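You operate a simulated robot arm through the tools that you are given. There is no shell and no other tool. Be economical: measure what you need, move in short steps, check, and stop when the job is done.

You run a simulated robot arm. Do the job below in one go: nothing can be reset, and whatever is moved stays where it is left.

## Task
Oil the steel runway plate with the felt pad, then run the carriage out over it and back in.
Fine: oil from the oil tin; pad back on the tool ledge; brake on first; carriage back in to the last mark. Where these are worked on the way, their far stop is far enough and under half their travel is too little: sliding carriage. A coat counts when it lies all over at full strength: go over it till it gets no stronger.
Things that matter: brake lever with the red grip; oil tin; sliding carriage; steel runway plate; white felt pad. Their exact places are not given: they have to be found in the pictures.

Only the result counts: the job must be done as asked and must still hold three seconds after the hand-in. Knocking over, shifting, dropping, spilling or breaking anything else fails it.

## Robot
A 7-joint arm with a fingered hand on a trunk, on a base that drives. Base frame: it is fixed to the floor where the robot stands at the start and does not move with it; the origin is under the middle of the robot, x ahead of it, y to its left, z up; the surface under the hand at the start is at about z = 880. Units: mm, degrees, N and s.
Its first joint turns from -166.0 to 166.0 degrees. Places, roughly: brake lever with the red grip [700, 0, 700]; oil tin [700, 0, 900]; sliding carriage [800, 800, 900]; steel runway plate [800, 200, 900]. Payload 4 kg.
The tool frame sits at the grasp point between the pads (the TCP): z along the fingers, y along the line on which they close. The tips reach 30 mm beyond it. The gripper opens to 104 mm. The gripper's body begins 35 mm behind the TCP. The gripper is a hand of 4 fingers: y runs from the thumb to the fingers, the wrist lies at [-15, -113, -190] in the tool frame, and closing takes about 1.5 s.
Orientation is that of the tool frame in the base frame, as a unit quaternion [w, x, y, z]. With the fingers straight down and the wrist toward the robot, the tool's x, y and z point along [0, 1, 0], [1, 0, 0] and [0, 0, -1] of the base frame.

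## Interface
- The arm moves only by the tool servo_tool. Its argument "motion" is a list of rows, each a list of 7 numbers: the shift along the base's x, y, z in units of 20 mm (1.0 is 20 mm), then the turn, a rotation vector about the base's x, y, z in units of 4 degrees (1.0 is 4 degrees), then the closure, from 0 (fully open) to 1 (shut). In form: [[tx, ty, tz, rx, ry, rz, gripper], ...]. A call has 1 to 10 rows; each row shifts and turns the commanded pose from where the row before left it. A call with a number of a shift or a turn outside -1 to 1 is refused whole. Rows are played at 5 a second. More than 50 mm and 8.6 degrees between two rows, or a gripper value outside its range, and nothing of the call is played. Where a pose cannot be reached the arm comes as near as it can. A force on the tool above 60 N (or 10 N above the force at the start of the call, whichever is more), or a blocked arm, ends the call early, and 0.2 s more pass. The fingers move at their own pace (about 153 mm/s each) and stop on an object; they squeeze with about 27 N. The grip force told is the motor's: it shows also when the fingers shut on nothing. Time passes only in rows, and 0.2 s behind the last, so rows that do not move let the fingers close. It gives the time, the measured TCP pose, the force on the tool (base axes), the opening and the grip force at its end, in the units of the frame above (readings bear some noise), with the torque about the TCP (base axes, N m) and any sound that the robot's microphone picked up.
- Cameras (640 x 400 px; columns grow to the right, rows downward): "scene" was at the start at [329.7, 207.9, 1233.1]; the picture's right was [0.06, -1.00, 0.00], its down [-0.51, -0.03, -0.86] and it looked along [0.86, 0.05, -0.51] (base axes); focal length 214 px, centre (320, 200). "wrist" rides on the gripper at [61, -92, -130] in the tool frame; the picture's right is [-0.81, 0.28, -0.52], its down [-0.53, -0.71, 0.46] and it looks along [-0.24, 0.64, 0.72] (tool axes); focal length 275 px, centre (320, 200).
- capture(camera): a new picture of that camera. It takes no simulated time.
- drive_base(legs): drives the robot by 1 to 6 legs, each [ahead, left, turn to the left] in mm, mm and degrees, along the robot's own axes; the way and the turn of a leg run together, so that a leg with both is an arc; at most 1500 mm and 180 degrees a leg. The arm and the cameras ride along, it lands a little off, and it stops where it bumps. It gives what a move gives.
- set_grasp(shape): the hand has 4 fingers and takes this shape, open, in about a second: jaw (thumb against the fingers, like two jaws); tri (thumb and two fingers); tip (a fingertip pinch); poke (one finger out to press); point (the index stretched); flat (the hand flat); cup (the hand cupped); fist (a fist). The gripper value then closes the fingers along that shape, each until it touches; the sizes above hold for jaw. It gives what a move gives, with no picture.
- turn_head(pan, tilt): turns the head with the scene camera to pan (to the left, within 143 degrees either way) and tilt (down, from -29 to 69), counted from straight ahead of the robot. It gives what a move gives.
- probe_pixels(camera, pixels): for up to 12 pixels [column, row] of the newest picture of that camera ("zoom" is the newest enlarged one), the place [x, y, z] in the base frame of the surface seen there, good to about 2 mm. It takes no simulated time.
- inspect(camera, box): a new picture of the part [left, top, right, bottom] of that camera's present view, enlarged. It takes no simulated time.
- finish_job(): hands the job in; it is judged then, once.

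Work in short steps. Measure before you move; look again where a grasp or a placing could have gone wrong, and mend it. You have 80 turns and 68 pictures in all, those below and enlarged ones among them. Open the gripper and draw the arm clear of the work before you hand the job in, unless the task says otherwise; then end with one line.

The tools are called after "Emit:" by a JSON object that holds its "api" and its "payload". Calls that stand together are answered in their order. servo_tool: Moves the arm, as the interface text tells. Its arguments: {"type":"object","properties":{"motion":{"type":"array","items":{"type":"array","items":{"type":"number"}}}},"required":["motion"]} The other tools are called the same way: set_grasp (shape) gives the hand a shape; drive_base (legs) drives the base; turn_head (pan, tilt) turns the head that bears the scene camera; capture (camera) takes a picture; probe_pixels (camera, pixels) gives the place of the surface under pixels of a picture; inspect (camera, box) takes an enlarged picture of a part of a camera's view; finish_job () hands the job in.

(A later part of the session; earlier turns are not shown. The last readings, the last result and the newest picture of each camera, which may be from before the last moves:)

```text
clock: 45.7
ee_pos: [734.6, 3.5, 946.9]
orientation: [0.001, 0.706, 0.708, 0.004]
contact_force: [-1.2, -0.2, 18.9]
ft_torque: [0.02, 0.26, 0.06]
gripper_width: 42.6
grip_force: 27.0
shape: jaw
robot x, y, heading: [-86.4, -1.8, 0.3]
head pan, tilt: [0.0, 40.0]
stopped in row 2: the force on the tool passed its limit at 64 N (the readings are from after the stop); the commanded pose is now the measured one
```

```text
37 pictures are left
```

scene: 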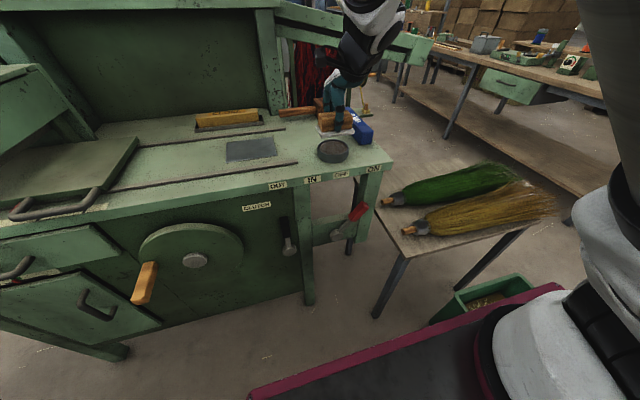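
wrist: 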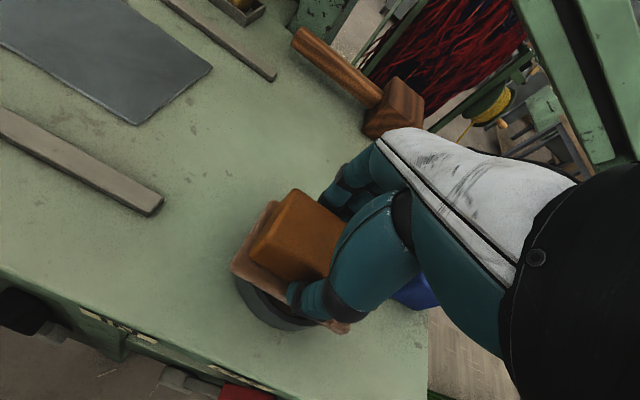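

The felt has turned brown with oil. I lift off and probe rails and plate in the wrist view before going to the plate.

Emit:
{"api": "probe_pixels", "payload": {"camera": "wrist", "pixels": [[162, 198], [145, 213], [80, 150], [72, 163], [275, 68], [262, 78], [210, 68], [140, 122], [225, 45], [240, 45]]}}

Emit:
{"api": "servo_tool", "payload": {"motion": [[0, 0, 0.3, 0, 0, 0, 1], [0, 0, 0.9, 0, 0, 0, 1], [0, 0, 0.9, 0, 0, 0, 1], [0.2, 0.9, 0.3, 0, 0, 0, 1], [0.3, 0.9, 0, 0, 0, 0, 1], [0.4, 0.9, 0, 0, 0, 0, 1], [0.5, 0.9, 0, 0, 0, 0, 1], [0.5, 0.9, 0, 0, 0, 0, 1], [0.6, 0.9, 0, 0, 0, 0, 1], [0.6, 0.9, 0, 0, 0, 0, 1]]}}

Emit:
{"api": "servo_tool", "payload": {"motion": [[0.1, 0.9, 0, 0, 0, 0, 1], [0.1, 0.9, 0, 0, 0, 0, 1], [0, 0.3, 0, 0, 0, 0, 1], [0, 0, 0, 0, 0, 0, 1], [0, 0, 0, 0, 0, 0, 1]]}}

Emit:
{"api": "capture", "payload": {"camera": "wrist"}}

```text
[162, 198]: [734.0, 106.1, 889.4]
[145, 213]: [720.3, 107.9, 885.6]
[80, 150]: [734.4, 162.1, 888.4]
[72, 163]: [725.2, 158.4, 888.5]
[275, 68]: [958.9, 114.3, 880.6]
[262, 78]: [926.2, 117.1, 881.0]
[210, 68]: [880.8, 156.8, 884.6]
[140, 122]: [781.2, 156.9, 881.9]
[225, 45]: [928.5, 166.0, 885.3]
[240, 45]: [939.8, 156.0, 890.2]
```

```text
clock: 47.9
ee_pos: [802.1, 116.2, 997.7]
orientation: [-0.004, 0.714, 0.7, 0.01]
contact_force: [0.6, -0.1, -0.7]
ft_torque: [-0.02, -0.01, 0.04]
gripper_width: 42.3
grip_force: 27.2
shape: jaw
robot x, y, heading: [-83.6, 5.7, 0.4]
head pan, tilt: [0.0, 40.0]
```

```text
clock: 49.1
ee_pos: [809.2, 153.4, 993.8]
orientation: [0.0, 0.716, 0.698, 0.003]
contact_force: [-0.1, -0.8, -0.5]
ft_torque: [0.0, 0.02, 0.01]
gripper_width: 41.9
grip_force: 26.8
shape: jaw
robot x, y, heading: [-83.2, 0.4, 0.4]
head pan, tilt: [0.0, 40.0]
```

```text
36 pictures are left
```

wrist: 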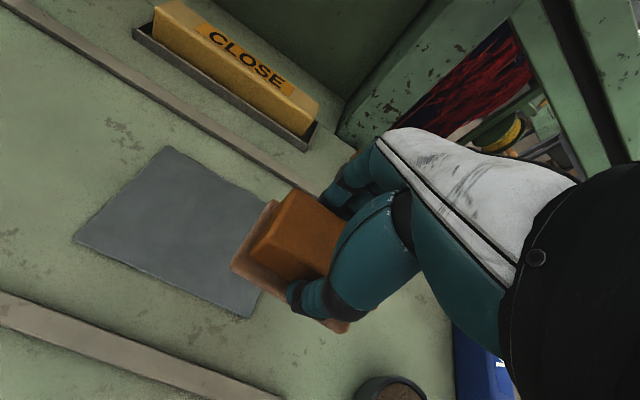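

The pad is over the plate's right part but the arm lags at this side position. I shift the base left 150 mm so the plate lies in front of the arm.

Emit:
{"api": "drive_base", "payload": {"legs": [[0, 150, 0]]}}

Emit:
{"api": "servo_tool", "payload": {"motion": [[-0.2, -0.9, -0.7, 0, 0, 0.3, 1], [-0.2, -0.9, -0.7, 0, 0, 0.3, 1], [0, -0.3, -0.7, 0, 0, 0, 1], [0, 0, 0, 0, 0, 0, 1], [0, 0, 0, 0, 0, 0, 1]]}}

```text
clock: 50.5
ee_pos: [807.2, 307.5, 990.8]
orientation: [0.0, 0.715, 0.699, 0.001]
contact_force: [0.5, -1.1, -1.4]
ft_torque: [-0.03, -0.02, 0.0]
gripper_width: 41.7
grip_force: 27.9
shape: jaw
robot x, y, heading: [-85.3, 151.7, 0.4]
head pan, tilt: [0.0, 40.0]
```

```text
clock: 51.7
ee_pos: [799.6, 264.9, 950.2]
orientation: [0.002, 0.7, 0.714, 0.002]
contact_force: [1.1, -0.1, -0.3]
ft_torque: [0.01, 0.0, -0.01]
gripper_width: 41.9
grip_force: 26.7
shape: jaw
robot x, y, heading: [-86.3, 152.2, 0.7]
head pan, tilt: [0.0, 40.0]
```

Good tracking now. I lower to contact with the plate at its left-front corner region, in fine steps.

Emit:
{"api": "servo_tool", "payload": {"motion": [[0, 0, -0.6, 0, 0, -0.28, 1], [0, 0, -0.5, 0, 0, 0, 1], [0, 0, -0.1, 0, 0, 0, 1], [0, 0, 0, 0, 0, 0, 1]]}}

Emit:
{"api": "servo_tool", "payload": {"motion": [[0, 0, -0.1, 0, 0, 0, 1], [0, 0, 0, 0, 0, 0, 1]]}}

```text
clock: 52.7
ee_pos: [799.8, 266.7, 925.9]
orientation: [0.001, 0.707, 0.707, 0.002]
contact_force: [-1.1, 0.1, 4.9]
ft_torque: [0.02, -0.18, 0.03]
gripper_width: 42.1
grip_force: 26.9
shape: jaw
robot x, y, heading: [-84.4, 153.4, 0.6]
head pan, tilt: [0.0, 40.0]
```

```text
clock: 53.3
ee_pos: [798.6, 264.6, 925.9]
orientation: [0.002, 0.707, 0.707, 0.003]
contact_force: [0.2, 1.5, 27.7]
ft_torque: [0.18, 0.29, 0.07]
gripper_width: 42.6
grip_force: 27.3
shape: jaw
robot x, y, heading: [-89.4, 158.3, 0.4]
head pan, tilt: [0.0, 40.0]
```

Contact at z≈926 with 28 N. I ease up 1 mm and stroke −y along the front strip, step +x and stroke back.

Emit:
{"api": "servo_tool", "payload": {"motion": [[0, -0.8, 0.05, 0, 0, 0, 1], [0, -0.8, 0, 0, 0, 0, 1], [0, -0.8, 0, 0, 0, 0, 1], [0, -0.8, 0, 0, 0, 0, 1], [0, -0.7, 0, 0, 0, 0, 1], [0.8, 0, 0, 0, 0, 0, 1], [0.8, 0, 0, 0, 0, 0, 1], [0, 0.8, 0, 0, 0, 0, 1], [0, 0.8, 0, 0, 0, 0, 1], [0, 0.8, 0, 0, 0, 0, 1]]}}

Emit:
{"api": "servo_tool", "payload": {"motion": [[0, 0.8, 0, 0, 0, 0, 1], [0, 0.7, 0, 0, 0, 0, 1], [0.8, 0, 0, 0, 0, 0, 1], [0.8, 0, 0, 0, 0, 0, 1], [0, -0.8, 0, 0, 0, 0, 1], [0, -0.8, 0, 0, 0, 0, 1], [0, -0.8, 0, 0, 0, 0, 1], [0, -0.8, 0, 0, 0, 0, 1], [0, -0.7, 0, 0, 0, 0, 1], [0, 0, 0, 0, 0, 0, 1]]}}

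Emit:
{"api": "capture", "payload": {"camera": "wrist"}}

```text
clock: 55.5
ee_pos: [831.2, 234.6, 924.6]
orientation: [0.003, 0.707, 0.707, 0.003]
contact_force: [-0.4, -7.2, 22.9]
ft_torque: [-0.18, 0.26, 0.07]
gripper_width: 42.6
grip_force: 27.3
shape: jaw
robot x, y, heading: [-87.1, 153.6, 0.3]
head pan, tilt: [0.0, 40.0]
```

```text
clock: 57.7
ee_pos: [864.5, 187.0, 925.8]
orientation: [0.001, 0.707, 0.707, 0.003]
contact_force: [0.6, 8.3, 29.6]
ft_torque: [0.35, -0.14, 0.0]
gripper_width: 42.2
grip_force: 26.9
shape: jaw
robot x, y, heading: [-84.7, 153.0, 0.3]
head pan, tilt: [0.0, 40.0]
```

```text
35 pictures are left
```

wrist: 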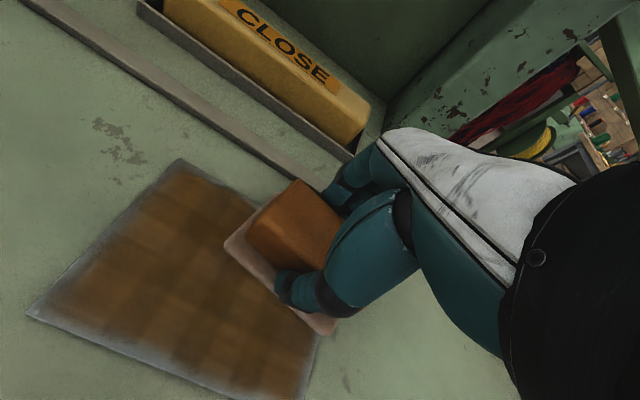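

The coat is partial, edges bare and the felt has paled a bit. I stroke on further with wider reach to the edges, and look whether the coat still strengthens.

Emit:
{"api": "servo_tool", "payload": {"motion": [[0.4, -0.4, 0, 0, 0, 0, 1], [0, 0.8, 0, 0, 0, 0, 1], [0, 0.8, 0, 0, 0, 0, 1], [0, 0.8, 0, 0, 0, 0, 1], [0, 0.8, 0, 0, 0, 0, 1], [0, 0.8, 0, 0, 0, 0, 1], [0, 0.8, 0, 0, 0, 0, 1], [-0.7, 0, 0, 0, 0, 0, 1], [-0.7, 0, 0, 0, 0, 0, 1], [0, -0.8, 0, 0, 0, 0, 1]]}}

Emit:
{"api": "servo_tool", "payload": {"motion": [[0, -0.8, 0, 0, 0, 0, 1], [0, -0.8, 0, 0, 0, 0, 1], [0, -0.8, 0, 0, 0, 0, 1], [0, -0.8, 0, 0, 0, 0, 1], [0, -0.8, 0, 0, 0, 0, 1], [-0.7, 0, 0, 0, 0, 0, 1], [-0.7, 0, 0, 0, 0, 0, 1], [0, 0.8, 0, 0, 0, 0, 1], [0, 0.8, 0, 0, 0, 0, 1], [0, 0.8, 0, 0, 0, 0, 1]]}}

Emit:
{"api": "servo_tool", "payload": {"motion": [[0, 0.8, 0, 0, 0, 0, 1], [0, 0.8, 0, 0, 0, 0, 1], [0, 0.8, 0, 0, 0, 0, 1], [-0.7, 0, 0, 0, 0, 0, 1], [-0.7, 0, 0, 0, 0, 0, 1], [0, -0.8, 0, 0, 0, 0, 1], [0, -0.8, 0, 0, 0, 0, 1], [0, -0.8, 0, 0, 0, 0, 1], [0, -0.8, 0, 0, 0, 0, 1], [0, -0.8, 0, 0, 0, 0, 1]]}}

Emit:
{"api": "capture", "payload": {"camera": "wrist"}}

```text
clock: 59.9
ee_pos: [841.1, 260.8, 926.2]
orientation: [0.001, 0.706, 0.708, 0.003]
contact_force: [1.2, 8.4, 29.9]
ft_torque: [0.22, 0.05, 0.08]
gripper_width: 42.9
grip_force: 27.3
shape: jaw
robot x, y, heading: [-88.0, 153.0, 0.4]
head pan, tilt: [0.0, 40.0]
```

```text
clock: 62.1
ee_pos: [813.4, 226.9, 925.1]
orientation: [0.001, 0.707, 0.707, 0.002]
contact_force: [-0.5, -7.5, 23.9]
ft_torque: [-0.14, -0.09, -0.02]
gripper_width: 42.7
grip_force: 26.8
shape: jaw
robot x, y, heading: [-87.9, 154.6, 0.3]
head pan, tilt: [0.0, 40.0]
```

```text
clock: 64.3
ee_pos: [785.5, 194.9, 926.2]
orientation: [0.001, 0.707, 0.707, 0.002]
contact_force: [-1.3, 5.9, 18.5]
ft_torque: [0.23, -0.05, 0.04]
gripper_width: 42.4
grip_force: 27.5
shape: jaw
robot x, y, heading: [-86.9, 151.4, 0.1]
head pan, tilt: [0.0, 40.0]
```

```text
34 pictures are left
```

wrist: 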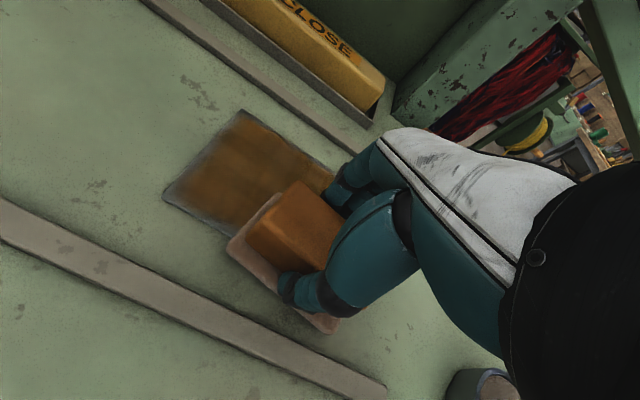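

The coat is stronger but uneven. I lift and return to the tin for more oil.

Emit:
{"api": "servo_tool", "payload": {"motion": [[0, 0, 0.8, 0, 0, 0, 1], [0, 0, 0.9, 0, 0, 0, 1], [0, 0, 0.9, 0, 0, 0, 1], [0, 0, 0.6, 0, 0, 0, 1], [-0.2, -0.9, 0, 0, 0, 0, 1], [-0.2, -0.9, 0, 0, 0, 0, 1], [-0.2, -0.9, 0, 0, 0, 0, 1], [-0.2, -0.9, 0, 0, 0, 0, 1], [-0.3, -0.9, 0, 0, 0, 0, 1], [-0.3, -0.9, 0, 0, 0, 0, 1]]}}

Emit:
{"api": "servo_tool", "payload": {"motion": [[-0.3, -0.9, 0, 0, 0, 0, 1], [-0.3, -0.9, 0, 0, 0, 0, 1], [-0.3, -0.9, 0, 0, 0, 0, 1], [-0.2, -0.9, 0, 0, 0, 0, 1], [0, -0.5, 0, 0, 0, 0, 1], [0, 0, 0, 0, 0, 0, 1], [0, 0, 0, 0, 0, 0, 1]]}}

Emit:
{"api": "capture", "payload": {"camera": "wrist"}}

Emit:
{"api": "capture", "payload": {"camera": "scene"}}

```text
clock: 66.5
ee_pos: [757.8, 86.9, 988.9]
orientation: [0.002, 0.706, 0.708, 0.001]
contact_force: [-0.1, 0.1, -1.1]
ft_torque: [0.0, -0.04, 0.0]
gripper_width: 41.4
grip_force: 27.2
shape: jaw
robot x, y, heading: [-83.9, 151.8, 0.8]
head pan, tilt: [0.0, 40.0]
```

```text
clock: 68.1
ee_pos: [738.0, 5.9, 989.0]
orientation: [0.002, 0.708, 0.707, 0.003]
contact_force: [0.3, -0.2, -1.1]
ft_torque: [0.01, 0.01, -0.01]
gripper_width: 41.9
grip_force: 26.8
shape: jaw
robot x, y, heading: [-80.9, 148.0, 0.7]
head pan, tilt: [0.0, 40.0]
```

```text
33 pictures are left
```

wrist: 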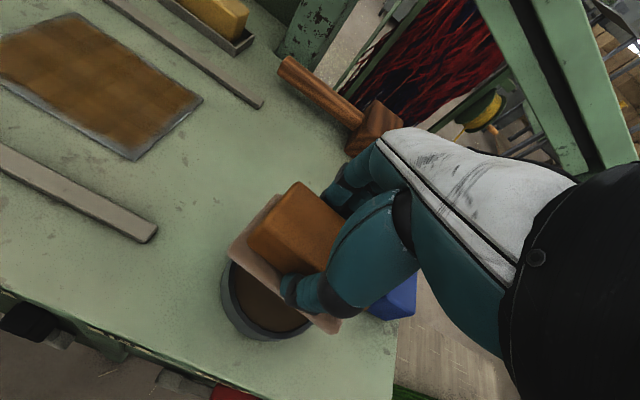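

```text
32 pictures are left
```

scene: 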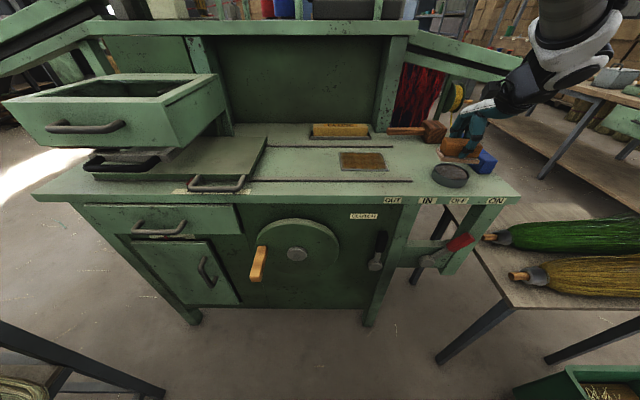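

Edges of the coat still look thin. I dip the pad again: down to the rim at about z 947.

Emit:
{"api": "servo_tool", "payload": {"motion": [[-0.2, -0.1, -0.7, 0, 0, 0, 1], [0, 0, -0.7, 0, 0, 0, 1], [0, 0, -0.65, 0, 0, 0, 1], [0, 0, -0.07, 0, 0, 0, 1], [0, 0, 0, 0, 0, 0, 1], [0, 0, 0, 0, 0, 0, 1]]}}

Emit:
{"api": "capture", "payload": {"camera": "wrist"}}

```text
clock: 69.5
ee_pos: [733.7, 2.8, 946.8]
orientation: [0.001, 0.707, 0.707, 0.003]
contact_force: [0.2, -0.4, 3.0]
ft_torque: [0.04, -0.01, -0.02]
gripper_width: 41.7
grip_force: 26.9
shape: jaw
robot x, y, heading: [-84.7, 151.2, 0.5]
head pan, tilt: [0.0, 40.0]
```

```text
31 pictures are left
```

wrist: 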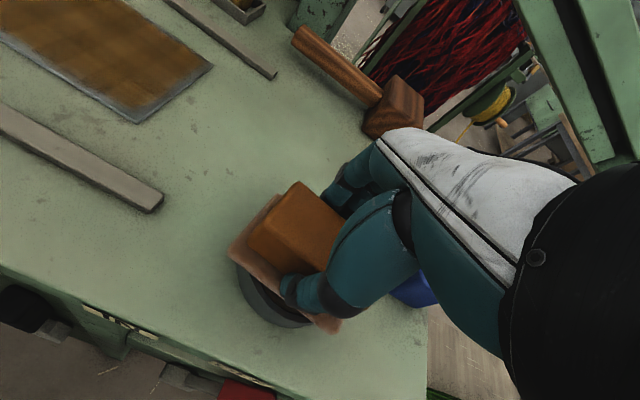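

Only 3 N; the felt colour hasn't deepened. I press slightly more.

Emit:
{"api": "servo_tool", "payload": {"motion": [[0, 0, -0.1, 0, 0, 0, 1], [0, 0, 0, 0, 0, 0, 1], [0, 0, 0, 0, 0, 0, 1]]}}

Emit:
{"api": "capture", "payload": {"camera": "wrist"}}

```text
clock: 70.3
ee_pos: [733.0, 2.6, 945.3]
orientation: [0.002, 0.707, 0.707, 0.003]
contact_force: [-1.9, -0.3, 32.2]
ft_torque: [0.14, 0.46, 0.0]
gripper_width: 42.5
grip_force: 26.8
shape: jaw
robot x, y, heading: [-86.4, 155.4, 0.3]
head pan, tilt: [0.0, 40.0]
```

```text
30 pictures are left
```

wrist: 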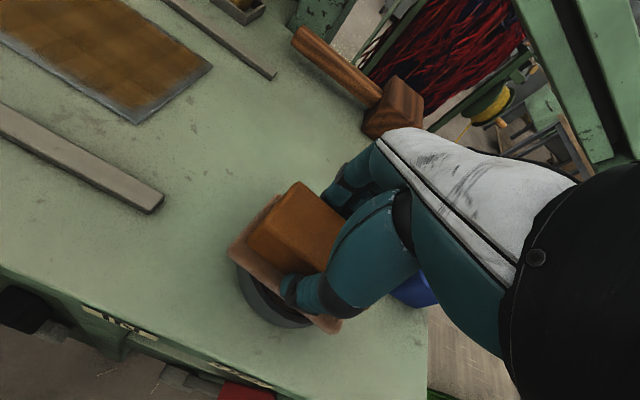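

Felt is darker again (32 N contact). I lift, go back to the plate's right-front corner and lay it down.

Emit:
{"api": "servo_tool", "payload": {"motion": [[0, 0, 0.6, 0, 0, 0, 1], [0, 0, 0.9, 0, 0, 0, 1], [0, 0, 0.7, 0, 0, 0, 1], [0.2, 0.9, 0, 0, 0, 0, 1], [0.2, 0.9, 0, 0, 0, 0, 1], [0.3, 0.9, 0, 0, 0, 0, 1], [0.3, 0.9, 0, 0, 0, 0, 1], [0.3, 0.9, 0, 0, 0, 0, 1], [0.3, 0.9, 0, 0, 0, 0, 1], [0.3, 0.9, 0, 0, 0, 0, 1]]}}

Emit:
{"api": "servo_tool", "payload": {"motion": [[0.3, 0.9, -0.6, 0, 0, 0, 1], [0, 0.9, -0.7, 0, 0, 0, 1], [0, 0, -0.8, 0, 0, 0, 1], [0, 0, -0.7, 0, 0, 0, 1], [0, 0, -0.15, 0, 0, 0, 1], [0, 0, 0, 0, 0, 0, 1]]}}

```text
clock: 72.5
ee_pos: [772.4, 128.6, 988.2]
orientation: [0.001, 0.707, 0.707, 0.001]
contact_force: [0.1, 0.1, -0.8]
ft_torque: [0.0, -0.02, -0.01]
gripper_width: 41.5
grip_force: 27.2
shape: jaw
robot x, y, heading: [-85.8, 149.4, 0.5]
head pan, tilt: [0.0, 40.0]
```

```text
clock: 73.9
ee_pos: [777.6, 165.4, 930.1]
orientation: [0.0, 0.707, 0.707, 0.002]
contact_force: [-0.7, -0.3, -1.2]
ft_torque: [-0.01, -0.01, 0.02]
gripper_width: 41.6
grip_force: 27.0
shape: jaw
robot x, y, heading: [-84.2, 151.7, 0.5]
head pan, tilt: [0.0, 40.0]
```

At z 930; I lower to contact and stroke across the whole plate with overhang, reaching beyond each edge.

Emit:
{"api": "servo_tool", "payload": {"motion": [[0, 0, -0.28, 0, 0, 0, 1], [0, 0.8, 0, 0, 0, 0, 1], [0, 0.8, 0, 0, 0, 0, 1], [0, 0.8, 0, 0, 0, 0, 1], [0, 0.8, 0, 0, 0, 0, 1], [0, 0.8, 0, 0, 0, 0, 1], [0, 0.8, 0, 0, 0, 0, 1], [0, 0.8, 0, 0, 0, 0, 1], [0.6, 0, 0, 0, 0, 0, 1], [0.6, 0, 0, 0, 0, 0, 1]]}}

Emit:
{"api": "servo_tool", "payload": {"motion": [[0, -0.8, 0, 0, 0, 0, 1], [0, -0.8, 0, 0, 0, 0, 1], [0, -0.8, 0, 0, 0, 0, 1], [0, -0.8, 0, 0, 0, 0, 1], [0, -0.8, 0, 0, 0, 0, 1], [0, -0.8, 0, 0, 0, 0, 1], [0, -0.8, 0, 0, 0, 0, 1], [0.6, 0, 0, 0, 0, 0, 1], [0.6, 0, 0, 0, 0, 0, 1], [0, 0, 0, 0, 0, 0, 1]]}}

Emit:
{"api": "servo_tool", "payload": {"motion": [[0, 0.8, 0, 0, 0, 0, 1], [0, 0.8, 0, 0, 0, 0, 1], [0, 0.8, 0, 0, 0, 0, 1], [0, 0.8, 0, 0, 0, 0, 1], [0, 0.8, 0, 0, 0, 0, 1], [0, 0.8, 0, 0, 0, 0, 1], [0, 0.8, 0, 0, 0, 0, 1], [0.6, 0, 0, 0, 0, 0, 1], [0.6, 0, 0, 0, 0, 0, 1], [0, 0, 0, 0, 0, 0, 1]]}}

Emit:
{"api": "capture", "payload": {"camera": "wrist"}}

```text
clock: 76.1
ee_pos: [800.7, 278.1, 925.1]
orientation: [0.0, 0.707, 0.708, 0.002]
contact_force: [-8.5, 2.2, 32.0]
ft_torque: [0.13, 1.07, 0.03]
gripper_width: 42.5
grip_force: 27.3
shape: jaw
robot x, y, heading: [-86.4, 153.3, 0.6]
head pan, tilt: [0.0, 40.0]
```

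```text
clock: 78.3
ee_pos: [823.5, 163.3, 925.9]
orientation: [0.001, 0.708, 0.706, 0.002]
contact_force: [-9.4, -2.1, 32.8]
ft_torque: [0.31, 1.04, -0.04]
gripper_width: 41.9
grip_force: 26.2
shape: jaw
robot x, y, heading: [-87.5, 148.6, 0.4]
head pan, tilt: [0.0, 40.0]
```

```text
clock: 80.5
ee_pos: [846.9, 277.5, 924.6]
orientation: [0.002, 0.707, 0.708, 0.003]
contact_force: [-8.1, 2.8, 32.2]
ft_torque: [-0.04, 1.06, 0.02]
gripper_width: 42.2
grip_force: 27.7
shape: jaw
robot x, y, heading: [-83.1, 155.3, 0.7]
head pan, tilt: [0.0, 40.0]
```

```text
29 pictures are left
```

wrist: 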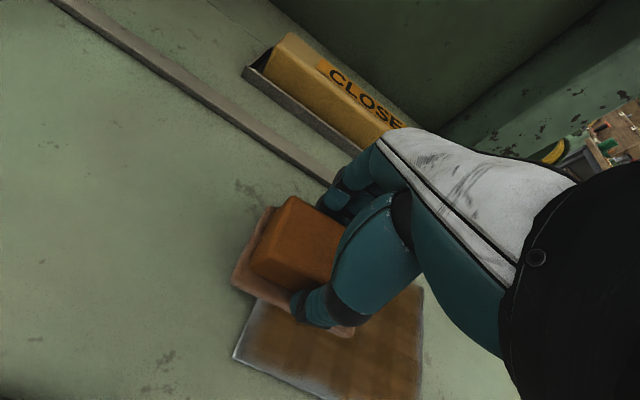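

The left edge (260,335) still looks pale. I continue strokes over the back part, then reinspect the whole plate.

Emit:
{"api": "servo_tool", "payload": {"motion": [[0, -0.8, 0, 0, 0, 0, 1], [0, -0.8, 0, 0, 0, 0, 1], [0, -0.8, 0, 0, 0, 0, 1], [0, -0.8, 0, 0, 0, 0, 1], [0, -0.8, 0, 0, 0, 0, 1], [0, -0.8, 0, 0, 0, 0, 1], [0, -0.8, 0, 0, 0, 0, 1], [0.6, 0, 0, 0, 0, 0, 1], [0.5, 0, 0, 0, 0, 0, 1], [0, 0, 0, 0, 0, 0, 1]]}}

Emit:
{"api": "servo_tool", "payload": {"motion": [[0, 0.8, 0, 0, 0, 0, 1], [0, 0.8, 0, 0, 0, 0, 1], [0, 0.8, 0, 0, 0, 0, 1], [0, 0.8, 0, 0, 0, 0, 1], [0, 0.8, 0, 0, 0, 0, 1], [0, 0.8, 0, 0, 0, 0, 1], [0, 0.8, 0, 0, 0, 0, 1], [0.5, 0, 0, 0, 0, 0, 1], [0, 0, 0, 0, 0, 0, 1]]}}

Emit:
{"api": "servo_tool", "payload": {"motion": [[0, -0.8, 0, 0, 0, 0, 1], [0, -0.8, 0, 0, 0, 0, 1], [0, -0.8, 0, 0, 0, 0, 1], [0, -0.8, 0, 0, 0, 0, 1], [0, -0.8, 0, 0, 0, 0, 1], [0, -0.8, 0, 0, 0, 0, 1], [0, -0.8, 0, 0, 0, 0, 1], [0, 0, 0.5, 0, 0, 0, 1], [-0.3, -0.8, 0.8, 0, 0, 0, 1], [-0.8, -0.8, 0.8, 0, 0, 0, 1]]}}

Emit:
{"api": "capture", "payload": {"camera": "wrist"}}

Emit:
{"api": "inspect", "payload": {"camera": "scene", "box": [310, 130, 430, 190]}}

```text
clock: 82.7
ee_pos: [868.3, 163.9, 926.0]
orientation: [0.003, 0.708, 0.707, 0.003]
contact_force: [-11.9, -2.8, 40.2]
ft_torque: [0.24, 1.13, -0.04]
gripper_width: 42.5
grip_force: 26.3
shape: jaw
robot x, y, heading: [-86.4, 150.7, 0.5]
head pan, tilt: [0.0, 40.0]
```

```text
clock: 84.7
ee_pos: [878.9, 278.6, 924.5]
orientation: [0.002, 0.707, 0.708, 0.003]
contact_force: [-10.0, -1.6, 30.1]
ft_torque: [-0.08, 0.31, 0.08]
gripper_width: 43.0
grip_force: 26.5
shape: jaw
robot x, y, heading: [-87.0, 153.4, 0.3]
head pan, tilt: [0.0, 40.0]
```

```text
clock: 86.9
ee_pos: [859.1, 131.5, 965.3]
orientation: [0.001, 0.707, 0.707, 0.001]
contact_force: [-0.1, -0.2, -0.7]
ft_torque: [0.03, -0.02, -0.02]
gripper_width: 41.2
grip_force: 27.1
shape: jaw
robot x, y, heading: [-84.9, 152.7, 0.3]
head pan, tilt: [0.0, 40.0]
```

```text
28 pictures are left
```

wrist: 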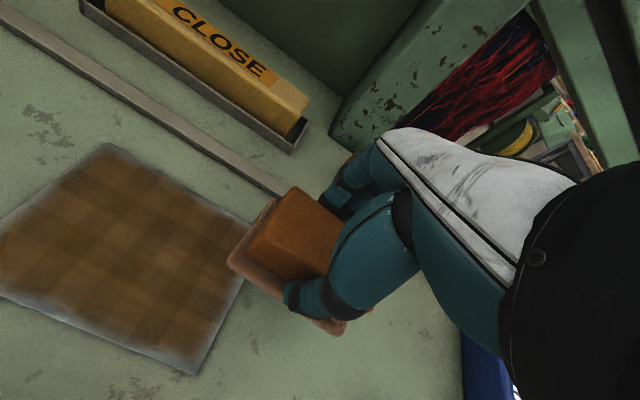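

```text
5.33 times, centred on (370, 160) of scene
```

zoom: 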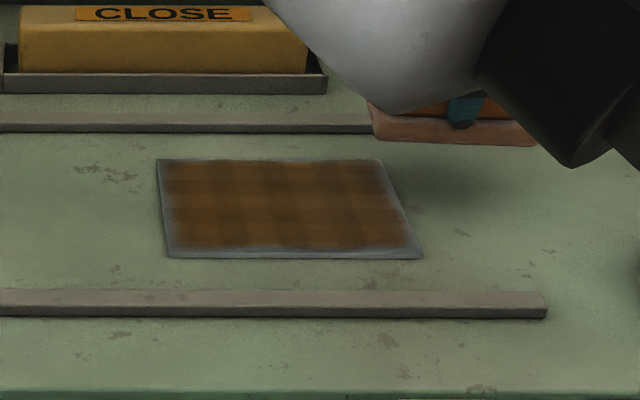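

The coat shows cells of uneven strength, so it isn't full yet. I go over it again with strokes along x at y≈185, 225, 265.

Emit:
{"api": "servo_tool", "payload": {"motion": [[0.3, 0.9, 0, 0, 0, 0, 1], [0.3, 0.9, -0.5, 0, 0, 0, 1], [0.3, 0.9, -0.8, 0, 0, 0, 1], [0, 0, -0.7, 0, 0, 0, 1], [-0.75, 0, 0, 0, 0, 0, 1], [-0.75, 0, 0, 0, 0, 0, 1], [-0.75, 0, 0, 0, 0, 0, 1], [-0.75, 0, 0, 0, 0, 0, 1], [-0.75, 0, 0, 0, 0, 0, 1], [-0.75, 0, 0, 0, 0, 0, 1]]}}

Emit:
{"api": "servo_tool", "payload": {"motion": [[-0.5, 0, 0, 0, 0, 0, 1], [0, 0.9, 0, 0, 0, 0, 1], [0, 0.9, 0, 0, 0, 0, 1], [0.75, 0, 0, 0, 0, 0, 1], [0.75, 0, 0, 0, 0, 0, 1], [0.75, 0, 0, 0, 0, 0, 1], [0.75, 0, 0, 0, 0, 0, 1], [0.75, 0, 0, 0, 0, 0, 1], [0.75, 0, 0, 0, 0, 0, 1], [0.5, 0, 0, 0, 0, 0, 1]]}}

Emit:
{"api": "servo_tool", "payload": {"motion": [[0, 0.9, 0, 0, 0, 0, 1], [0, 0.9, 0, 0, 0, 0, 1], [-0.75, 0, 0, 0, 0, 0, 1], [-0.75, 0, 0, 0, 0, 0, 1], [-0.75, 0, 0, 0, 0, 0, 1], [-0.75, 0, 0, 0, 0, 0, 1], [-0.75, 0, 0, 0, 0, 0, 1], [-0.75, 0, 0, 0, 0, 0, 1], [-0.5, 0, 0, 0, 0, 0, 1], [0, 0, 0, 0, 0, 0, 1]]}}

Emit:
{"api": "servo_tool", "payload": {"motion": [[0, 0, 0.6, 0, 0, 0, 1], [0, 0, 0.8, 0, 0, 0, 1], [0, -0.9, 0.8, 0, 0, 0, 1], [0, -0.9, 0.5, 0, 0, 0, 1], [0, -0.9, 0.5, 0, 0, 0, 1], [0, -0.9, 0, 0, 0, 0, 1], [-0.3, -0.9, 0, 0, 0, 0, 1], [-0.3, -0.9, 0, 0, 0, 0, 1], [-0.3, -0.9, 0, 0, 0, 0, 1], [-0.3, -0.9, 0, 0, 0, 0, 1]]}}

Emit:
{"api": "capture", "payload": {"camera": "wrist"}}

Emit:
{"api": "inspect", "payload": {"camera": "scene", "box": [330, 145, 400, 185]}}

```text
clock: 89.1
ee_pos: [785.8, 186.0, 925.3]
orientation: [0.002, 0.706, 0.708, 0.002]
contact_force: [2.1, 0.6, 7.2]
ft_torque: [0.08, -0.14, -0.02]
gripper_width: 41.1
grip_force: 27.2
shape: jaw
robot x, y, heading: [-84.3, 149.1, 0.5]
head pan, tilt: [0.0, 40.0]
```

```text
clock: 91.3
ee_pos: [874.9, 223.2, 926.4]
orientation: [0.001, 0.707, 0.707, 0.001]
contact_force: [0.3, 0.3, -1.8]
ft_torque: [-0.01, 0.0, -0.04]
gripper_width: 41.1
grip_force: 27.2
shape: jaw
robot x, y, heading: [-86.1, 153.3, 0.5]
head pan, tilt: [0.0, 40.0]
```

```text
clock: 93.5
ee_pos: [776.7, 258.0, 926.9]
orientation: [0.001, 0.707, 0.707, 0.002]
contact_force: [2.4, -0.9, 5.1]
ft_torque: [0.1, -0.23, -0.03]
gripper_width: 40.9
grip_force: 27.3
shape: jaw
robot x, y, heading: [-87.2, 151.0, 0.6]
head pan, tilt: [0.0, 40.0]
```

```text
clock: 95.7
ee_pos: [753.5, 114.8, 989.3]
orientation: [0.001, 0.706, 0.708, 0.002]
contact_force: [-0.1, 0.2, -1.3]
ft_torque: [0.0, -0.03, -0.02]
gripper_width: 41.0
grip_force: 26.8
shape: jaw
robot x, y, heading: [-87.2, 155.3, 0.6]
head pan, tilt: [0.0, 40.0]
```

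```text
26 pictures are left
```

wrist: 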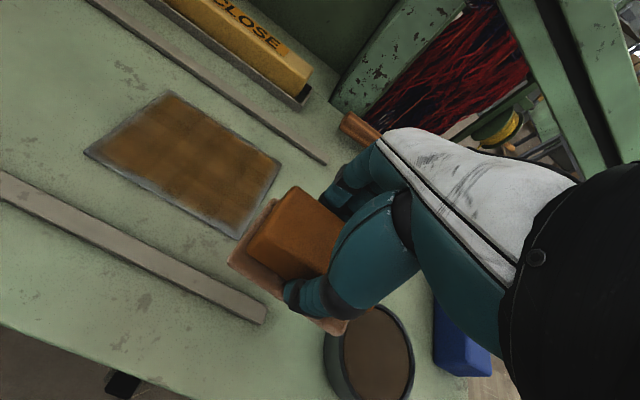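

```text
9.14 times, centred on (365, 165) of scene
```

zoom: 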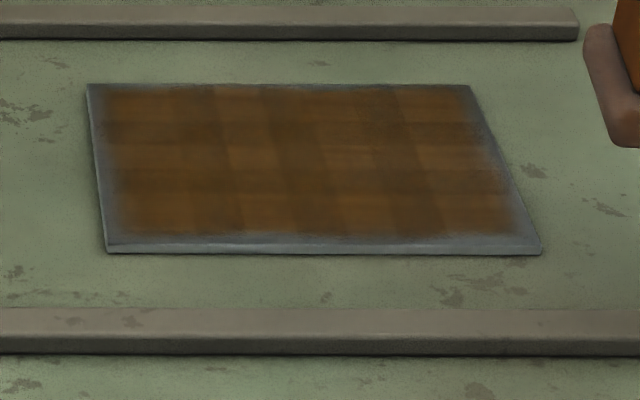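

The coat now looks like a regular plaid, probably near full, but I want to see that it gets no stronger. I reload from the tin once more.

Emit:
{"api": "servo_tool", "payload": {"motion": [[-0.3, -0.9, 0, 0, 0, 0, 1], [-0.3, -0.9, 0, 0, 0, 0, 1], [-0.2, -0.9, 0, 0, 0, 0, 1], [-0.1, -0.9, 0, 0, 0, 0, 1], [0, -0.9, 0, 0, 0, 0, 1], [0, -0.9, 0, 0, 0, 0, 1], [0, 0, -0.7, 0, 0, 0, 1], [0, 0, -0.7, 0, 0, 0, 1], [0, 0, -0.65, 0, 0, 0, 1], [0, 0, 0, 0, 0, 0, 1]]}}

Emit:
{"api": "servo_tool", "payload": {"motion": [[0, 0, -0.1, 0, 0, 0, 1], [0, 0, -0.07, 0, 0, 0, 1], [0, 0, 0, 0, 0, 0, 1], [0, 0, 0, 0, 0, 0, 1]]}}

Emit:
{"api": "capture", "payload": {"camera": "wrist"}}

```text
clock: 97.9
ee_pos: [735.4, 5.9, 949.6]
orientation: [0.0, 0.706, 0.708, 0.003]
contact_force: [-0.3, -0.6, -1.0]
ft_torque: [-0.01, 0.0, 0.03]
gripper_width: 40.9
grip_force: 26.5
shape: jaw
robot x, y, heading: [-83.9, 149.5, 0.4]
head pan, tilt: [0.0, 40.0]
```

```text
clock: 98.9
ee_pos: [735.3, 6.3, 946.2]
orientation: [0.002, 0.707, 0.707, 0.003]
contact_force: [-0.8, 0.5, 16.7]
ft_torque: [0.15, -0.14, 0.03]
gripper_width: 41.1
grip_force: 26.8
shape: jaw
robot x, y, heading: [-83.1, 152.1, 0.3]
head pan, tilt: [0.0, 40.0]
```

```text
24 pictures are left
```

wrist: 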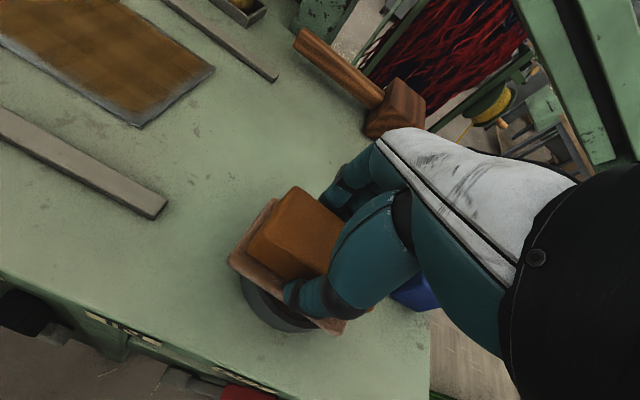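

Reloaded (17 N). Back to the plate's right-front, and lower to contact.

Emit:
{"api": "servo_tool", "payload": {"motion": [[0, 0, 0.6, 0, 0, 0, 1], [0, 0, 0.9, 0, 0, 0, 1], [0, 0, 0.6, 0, 0, 0, 1], [0.2, 0.9, 0, 0, 0, 0, 1], [0.2, 0.9, 0, 0, 0, 0, 1], [0.3, 0.9, 0, 0, 0, 0, 1], [0.3, 0.9, 0, 0, 0, 0, 1], [0.3, 0.9, 0, 0, 0, 0, 1], [0.3, 0.9, 0, 0, 0, 0, 1], [0.3, 0.9, 0, 0, 0, 0, 1]]}}

Emit:
{"api": "servo_tool", "payload": {"motion": [[0.2, 0.9, -0.6, 0, 0, 0, 1], [0, 0.9, -0.7, 0, 0, 0, 1], [0, 0, -0.8, 0, 0, 0, 1], [0, 0, -0.7, 0, 0, 0, 1], [0, 0, -0.25, 0, 0, 0, 1], [0, 0, 0, 0, 0, 0, 1]]}}

```text
clock: 101.1
ee_pos: [773.6, 134.4, 987.1]
orientation: [0.003, 0.707, 0.707, 0.002]
contact_force: [-0.3, -0.4, -0.8]
ft_torque: [0.01, 0.0, 0.01]
gripper_width: 41.1
grip_force: 26.9
shape: jaw
robot x, y, heading: [-87.0, 152.4, 0.4]
head pan, tilt: [0.0, 40.0]
```

```text
clock: 102.5
ee_pos: [776.2, 169.1, 926.4]
orientation: [0.002, 0.707, 0.707, 0.003]
contact_force: [-0.2, -0.3, 6.1]
ft_torque: [0.1, -0.21, 0.02]
gripper_width: 41.2
grip_force: 26.6
shape: jaw
robot x, y, heading: [-84.7, 147.8, 0.4]
head pan, tilt: [0.0, 40.0]
```

Light contact; I press 1.5 mm more and stroke the full plate in five passes.

Emit:
{"api": "servo_tool", "payload": {"motion": [[0, 0, -0.08, 0, 0, 0, 1], [0, 0.8, 0, 0, 0, 0, 1], [0, 0.8, 0, 0, 0, 0, 1], [0, 0.8, 0, 0, 0, 0, 1], [0, 0.8, 0, 0, 0, 0, 1], [0, 0.8, 0, 0, 0, 0, 1], [0, 0.8, 0, 0, 0, 0, 1], [0, 0.8, 0, 0, 0, 0, 1], [0.65, 0, 0, 0, 0, 0, 1], [0.65, 0, 0, 0, 0, 0, 1]]}}

Emit:
{"api": "servo_tool", "payload": {"motion": [[0, -0.8, 0, 0, 0, 0, 1], [0, -0.8, 0, 0, 0, 0, 1], [0, -0.8, 0, 0, 0, 0, 1], [0, -0.8, 0, 0, 0, 0, 1], [0, -0.8, 0, 0, 0, 0, 1], [0, -0.8, 0, 0, 0, 0, 1], [0, -0.8, 0, 0, 0, 0, 1], [0.65, 0, 0, 0, 0, 0, 1], [0.65, 0, 0, 0, 0, 0, 1], [0, 0, 0, 0, 0, 0, 1]]}}

Emit:
{"api": "servo_tool", "payload": {"motion": [[0, 0.8, 0, 0, 0, 0, 1], [0, 0.8, 0, 0, 0, 0, 1], [0, 0.8, 0, 0, 0, 0, 1], [0, 0.8, 0, 0, 0, 0, 1], [0, 0.8, 0, 0, 0, 0, 1], [0, 0.8, 0, 0, 0, 0, 1], [0, 0.8, 0, 0, 0, 0, 1], [0.65, 0, 0, 0, 0, 0, 1], [0.65, 0, 0, 0, 0, 0, 1], [0, 0, 0, 0, 0, 0, 1]]}}

Emit:
{"api": "servo_tool", "payload": {"motion": [[0, -0.8, 0, 0, 0, 0, 1], [0, -0.8, 0, 0, 0, 0, 1], [0, -0.8, 0, 0, 0, 0, 1], [0, -0.8, 0, 0, 0, 0, 1], [0, -0.8, 0, 0, 0, 0, 1], [0, -0.8, 0, 0, 0, 0, 1], [0, -0.8, 0, 0, 0, 0, 1], [0.65, 0, 0, 0, 0, 0, 1], [0.65, 0, 0, 0, 0, 0, 1], [0, 0, 0, 0, 0, 0, 1]]}}

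Emit:
{"api": "servo_tool", "payload": {"motion": [[0, 0.8, 0, 0, 0, 0, 1], [0, 0.8, 0, 0, 0, 0, 1], [0, 0.8, 0, 0, 0, 0, 1], [0, 0.8, 0, 0, 0, 0, 1], [0, 0.8, 0, 0, 0, 0, 1], [0, 0.8, 0, 0, 0, 0, 1], [0, 0.8, 0, 0, 0, 0, 1], [0, 0, 0.6, 0, 0, 0, 1], [0, 0, 0.9, 0, 0, 0, 1], [0, 0, 0.9, 0, 0, 0, 1]]}}

Emit:
{"api": "servo_tool", "payload": {"motion": [[0, -0.9, 0.5, 0, 0, 0, 1], [0, -0.9, 0.2, 0, 0, 0, 1], [0, -0.9, 0, 0, 0, 0, 1], [0, -0.9, 0, 0, 0, 0, 1], [0, -0.9, 0, 0, 0, 0, 1], [0, -0.9, 0, 0, 0, 0, 1], [0, -0.9, 0, 0, 0, 0, 1], [0, -0.9, 0, 0, 0, 0, 1], [0, -0.9, 0, 0, 0, 0, 1], [0, -0.9, 0, 0, 0, 0, 1]]}}

Emit:
{"api": "capture", "payload": {"camera": "wrist"}}

Emit:
{"api": "inspect", "payload": {"camera": "scene", "box": [330, 145, 400, 185]}}

```text
clock: 104.7
ee_pos: [799.9, 281.1, 925.3]
orientation: [0.002, 0.706, 0.708, 0.003]
contact_force: [-7.8, 1.8, 21.6]
ft_torque: [0.16, 0.52, 0.06]
gripper_width: 41.7
grip_force: 27.3
shape: jaw
robot x, y, heading: [-87.9, 152.7, 0.5]
head pan, tilt: [0.0, 40.0]
```

```text
clock: 106.9
ee_pos: [828.0, 166.6, 924.6]
orientation: [0.002, 0.707, 0.707, 0.002]
contact_force: [-9.4, -3.0, 26.2]
ft_torque: [0.11, 0.47, 0.0]
gripper_width: 41.7
grip_force: 26.9
shape: jaw
robot x, y, heading: [-88.4, 151.8, 0.4]
head pan, tilt: [0.0, 40.0]
```

```text
clock: 109.1
ee_pos: [854.6, 281.2, 925.7]
orientation: [0.001, 0.706, 0.708, 0.002]
contact_force: [-7.0, 0.7, 20.7]
ft_torque: [0.04, 0.46, 0.05]
gripper_width: 42.0
grip_force: 27.1
shape: jaw
robot x, y, heading: [-85.1, 153.2, 0.3]
head pan, tilt: [0.0, 40.0]
```

```text
clock: 111.3
ee_pos: [879.6, 168.6, 925.5]
orientation: [0.001, 0.707, 0.707, 0.001]
contact_force: [-3.0, -2.3, 8.6]
ft_torque: [-0.05, 0.08, 0.05]
gripper_width: 41.7
grip_force: 26.9
shape: jaw
robot x, y, heading: [-88.0, 152.6, 0.6]
head pan, tilt: [0.0, 40.0]
```

```text
clock: 113.5
ee_pos: [879.9, 282.4, 973.4]
orientation: [0.001, 0.706, 0.708, 0.003]
contact_force: [-0.5, 0.3, -1.9]
ft_torque: [-0.01, -0.01, -0.01]
gripper_width: 41.4
grip_force: 26.9
shape: jaw
robot x, y, heading: [-85.2, 160.7, 0.8]
head pan, tilt: [0.0, 40.0]
```

```text
clock: 115.7
ee_pos: [880.3, 100.9, 986.7]
orientation: [0.001, 0.707, 0.707, 0.002]
contact_force: [0.4, -0.3, -0.2]
ft_torque: [-0.03, -0.01, 0.0]
gripper_width: 41.6
grip_force: 26.7
shape: jaw
robot x, y, heading: [-86.4, 149.7, 0.4]
head pan, tilt: [0.0, 40.0]
```

```text
23 pictures are left
```

wrist: 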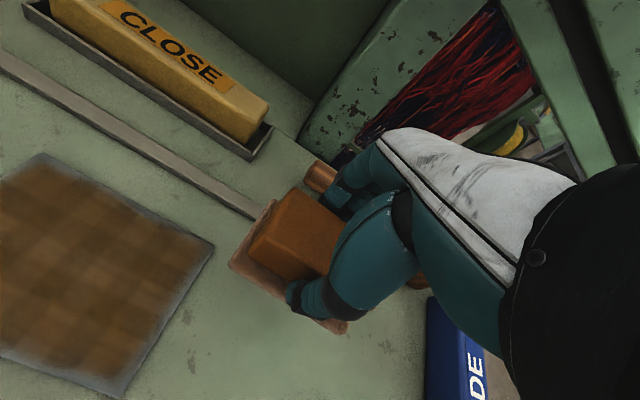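

```text
9.14 times, centred on (365, 165) of scene
```

zoom: 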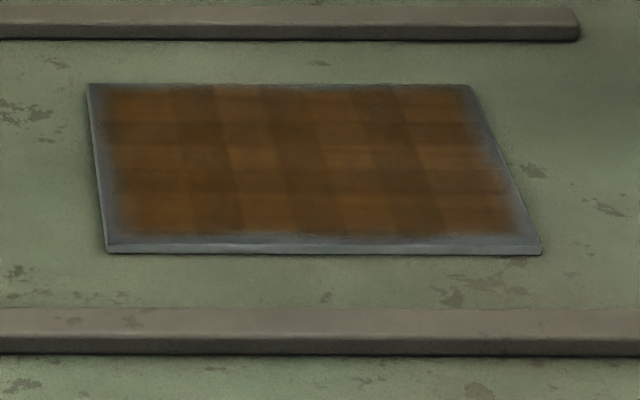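

The picture is unchanged from before the third coat: full strength, all over. I return the pad to its original spot on the ledge at (861,4).

Emit:
{"api": "servo_tool", "payload": {"motion": [[-0.2, -0.9, 0, 0, 0, 0, 1], [-0.2, -0.9, 0, 0, 0, 0, 1], [-0.2, -0.9, 0, 0, 0, 0, 1], [-0.2, -0.9, 0, 0, 0, 0, 1], [-0.2, -0.9, 0, 0, 0, 0, 1], [0, -0.35, 0, 0, 0, 0, 1], [0, 0, 0, 0, 0, 0, 1]]}}

Emit:
{"api": "servo_tool", "payload": {"motion": [[0, 0, -0.8, 0, 0, 0, 1], [0, 0, -0.8, 0, 0, 0, 1], [0, 0, -0.8, 0, 0, 0, 1], [0, 0, -0.5, 0, 0, 0, 1], [0, 0, 0, 0, 0, 0, 1]]}}

Emit:
{"api": "capture", "payload": {"camera": "wrist"}}

```text
clock: 117.3
ee_pos: [860.2, 4.0, 987.2]
orientation: [0.0, 0.707, 0.707, 0.001]
contact_force: [0.9, 0.8, -1.7]
ft_torque: [0.0, 0.0, -0.01]
gripper_width: 41.5
grip_force: 27.1
shape: jaw
robot x, y, heading: [-84.2, 153.9, 0.6]
head pan, tilt: [0.0, 40.0]
```

```text
clock: 118.5
ee_pos: [859.6, 3.1, 928.1]
orientation: [0.0, 0.707, 0.707, 0.002]
contact_force: [0.0, 0.4, -1.7]
ft_torque: [-0.01, 0.01, 0.0]
gripper_width: 41.4
grip_force: 27.5
shape: jaw
robot x, y, heading: [-86.5, 150.4, 0.5]
head pan, tilt: [0.0, 40.0]
```

```text
21 pictures are left
```

wrist: 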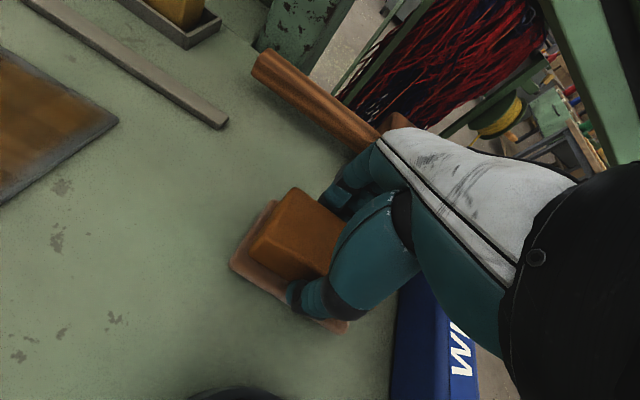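

The pad is about 4–5 mm above the ledge at its old place. I lower gently until it touches, then open partly and rise.

Emit:
{"api": "servo_tool", "payload": {"motion": [[0, 0, -0.1, 0, 0, 0, 1], [0, 0, -0.1, 0, 0, 0, 1], [0, 0, 0, 0, 0, 0, 1]]}}

Emit:
{"api": "servo_tool", "payload": {"motion": [[0, 0, -0.03, 0, 0, 0, 1], [0, 0, 0, 0, 0, 0, 1]]}}

```text
clock: 119.3
ee_pos: [860.3, 4.1, 925.0]
orientation: [0.002, 0.707, 0.708, 0.002]
contact_force: [0.2, -0.9, -1.2]
ft_torque: [-0.02, -0.03, 0.0]
gripper_width: 41.6
grip_force: 26.4
shape: jaw
robot x, y, heading: [-85.0, 153.3, 0.5]
head pan, tilt: [0.0, 40.0]
```

```text
clock: 119.9
ee_pos: [860.2, 3.9, 924.5]
orientation: [0.0, 0.708, 0.707, 0.002]
contact_force: [0.5, 0.3, -0.4]
ft_torque: [0.02, 0.04, 0.01]
gripper_width: 41.5
grip_force: 26.5
shape: jaw
robot x, y, heading: [-85.7, 151.4, 0.7]
head pan, tilt: [0.0, 40.0]
```

Emit:
{"api": "servo_tool", "payload": {"motion": [[0, 0, -0.07, 0, 0, 0, 1], [0, 0, 0, 0, 0, 0, 1], [0, 0, 0, 0, 0, 0, 1]]}}

Emit:
{"api": "servo_tool", "payload": {"motion": [[0, 0, 0, 0, 0, 0, 0.7], [0, 0, 0, 0, 0, 0, 0.5], [0, 0, 0, 0, 0, 0, 0.35], [0, 0, 0, 0, 0, 0, 0.35], [0, 0, 0, 0, 0, 0, 0.35], [0, 0, 0.6, 0, 0, 0, 0.35], [0, 0, 0.9, 0, 0, 0, 0.35], [0, 0, 0.9, 0, 0, 0, 0.35], [0, 0, 0.9, 0, 0, 0, 0.35], [0, 0, 0.9, 0, 0, 0, 0.35]]}}

Emit:
{"api": "capture", "payload": {"camera": "wrist"}}

```text
clock: 120.7
ee_pos: [860.3, 3.5, 923.0]
orientation: [0.001, 0.707, 0.708, 0.002]
contact_force: [-0.6, -0.8, -0.6]
ft_torque: [0.01, 0.01, -0.02]
gripper_width: 41.6
grip_force: 27.3
shape: jaw
robot x, y, heading: [-85.8, 149.1, 0.6]
head pan, tilt: [0.0, 40.0]
```

```text
clock: 122.9
ee_pos: [860.6, 4.0, 1006.7]
orientation: [0.002, 0.707, 0.707, 0.003]
contact_force: [0.7, -0.8, -0.2]
ft_torque: [0.02, -0.01, 0.01]
gripper_width: 67.3
grip_force: 0.1
shape: jaw
robot x, y, heading: [-90.4, 156.0, 0.5]
head pan, tilt: [0.0, 40.0]
```

```text
20 pictures are left
```

wrist: 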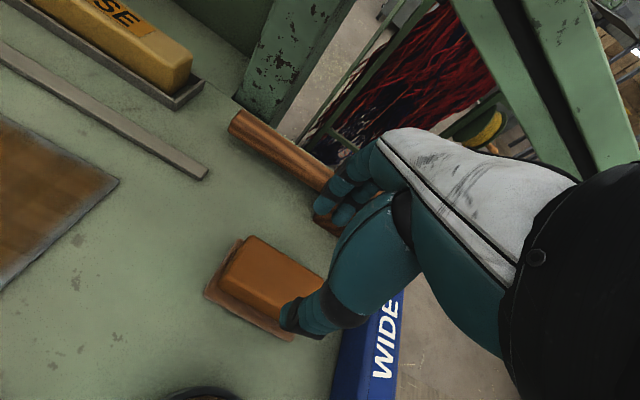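

Pad released in place. Next the carriage: I want to move the base left, so I check the broom rack's place first.

Emit:
{"api": "turn_head", "payload": {"pan": 60, "tilt": 45}}

Emit:
{"api": "capture", "payload": {"camera": "scene"}}

```text
clock: 124.2
ee_pos: [861.3, 3.8, 1004.5]
orientation: [0.001, 0.707, 0.707, 0.002]
contact_force: [-0.4, 0.3, -0.5]
ft_torque: [0.02, 0.06, 0.03]
gripper_width: 67.3
grip_force: 0.0
shape: jaw
robot x, y, heading: [-87.3, 152.9, 0.3]
head pan, tilt: [60.0, 45.0]
```

```text
19 pictures are left
```

scene: 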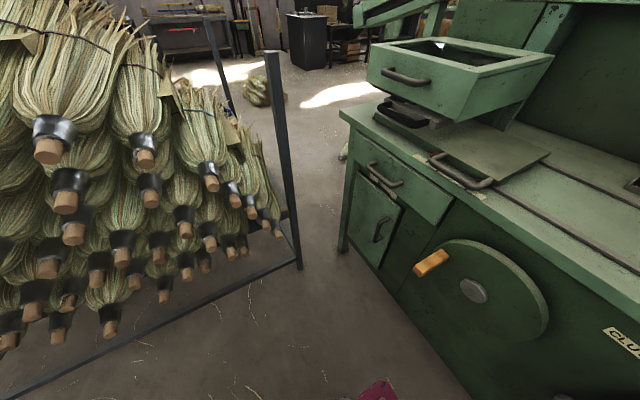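

Emit:
{"api": "probe_pixels", "payload": {"camera": "scene", "pixels": [[299, 262], [272, 55], [100, 350], [20, 390], [52, 157], [164, 297], [278, 235], [378, 390], [434, 258], [300, 330]]}}

```text
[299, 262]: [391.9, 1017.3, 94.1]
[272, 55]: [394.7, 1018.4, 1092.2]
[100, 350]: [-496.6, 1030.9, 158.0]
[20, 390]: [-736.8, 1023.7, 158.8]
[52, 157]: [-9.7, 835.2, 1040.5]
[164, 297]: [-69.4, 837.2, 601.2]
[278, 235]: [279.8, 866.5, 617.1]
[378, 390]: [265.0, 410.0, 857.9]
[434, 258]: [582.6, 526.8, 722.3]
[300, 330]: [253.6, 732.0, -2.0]
```

Brooms start at y≈835; the robot's left front corner is about 260 mm to its left. I drive back, left 135 and turn 20° left, staying clear, and probe the drawer's corner too.

Emit:
{"api": "probe_pixels", "payload": {"camera": "scene", "pixels": [[455, 118], [551, 58], [453, 92], [425, 127], [400, 110], [545, 155], [434, 156], [492, 183], [470, 190]]}}

Emit:
{"api": "drive_base", "payload": {"legs": [[-300, 0, 0], [0, 135, 0], [0, 0, 20]]}}

```text
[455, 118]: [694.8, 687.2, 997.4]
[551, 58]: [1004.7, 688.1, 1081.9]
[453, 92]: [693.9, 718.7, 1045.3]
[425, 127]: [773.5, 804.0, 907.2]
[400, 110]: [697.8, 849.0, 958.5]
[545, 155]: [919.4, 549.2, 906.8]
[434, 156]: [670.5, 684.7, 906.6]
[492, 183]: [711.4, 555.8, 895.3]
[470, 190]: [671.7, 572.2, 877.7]
```

```text
clock: 128.2
ee_pos: [547.5, 478.2, 1005.1]
orientation: [0.0, 0.571, 0.821, 0.002]
contact_force: [0.3, 0.2, -1.0]
ft_torque: [-0.04, -0.01, 0.0]
gripper_width: 67.4
grip_force: 0.1
shape: jaw
robot x, y, heading: [-393.1, 287.8, 20.7]
head pan, tilt: [60.0, 45.0]
```

Drawer corner is at (695,687,≈985), so I'll take the handle bar at y≈600. I square the tool yaw, then drive ahead 195.

Emit:
{"api": "servo_tool", "payload": {"motion": [[-0.65, 0.2, 0, 0, 0, -0.87, 0.2], [-0.65, 0.2, 0, 0, 0, -0.87, 0.2], [-0.65, 0.2, 0, 0, 0, -0.87, 0.2], [-0.65, 0.2, 0, 0, 0, -0.87, 0.2], [-0.65, 0.2, 0, 0, 0, -0.87, 0.2], [-0.65, 0.2, 0, 0, 0, -0.85, 0.2], [0, 0, 0, 0, 0, 0, 0.2]]}}

Emit:
{"api": "drive_base", "payload": {"legs": [[195, 0, 0]]}}

Emit:
{"api": "capture", "payload": {"camera": "wrist"}}

```text
clock: 129.8
ee_pos: [470.2, 503.2, 1006.1]
orientation: [0.002, 0.71, 0.705, 0.002]
contact_force: [-0.1, 0.0, 0.4]
ft_torque: [-0.02, -0.04, -0.01]
gripper_width: 83.1
grip_force: 0.0
shape: jaw
robot x, y, heading: [-393.7, 285.6, 20.9]
head pan, tilt: [60.0, 45.0]
```

```text
clock: 131.4
ee_pos: [649.7, 574.1, 1005.8]
orientation: [0.001, 0.708, 0.706, 0.003]
contact_force: [1.0, 0.7, -0.8]
ft_torque: [0.0, -0.02, -0.04]
gripper_width: 82.7
grip_force: 0.1
shape: jaw
robot x, y, heading: [-214.2, 355.7, 21.4]
head pan, tilt: [60.0, 45.0]
```

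```text
18 pictures are left
```

wrist: 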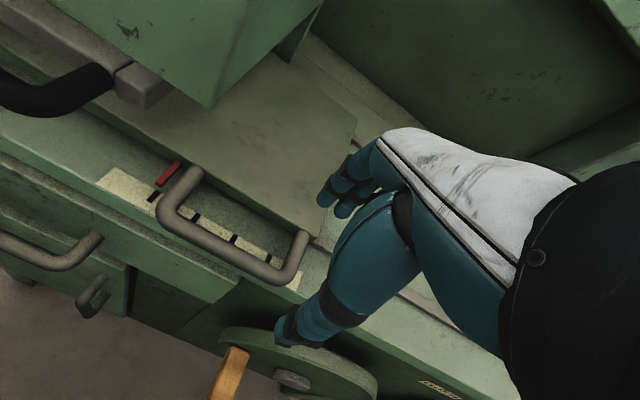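

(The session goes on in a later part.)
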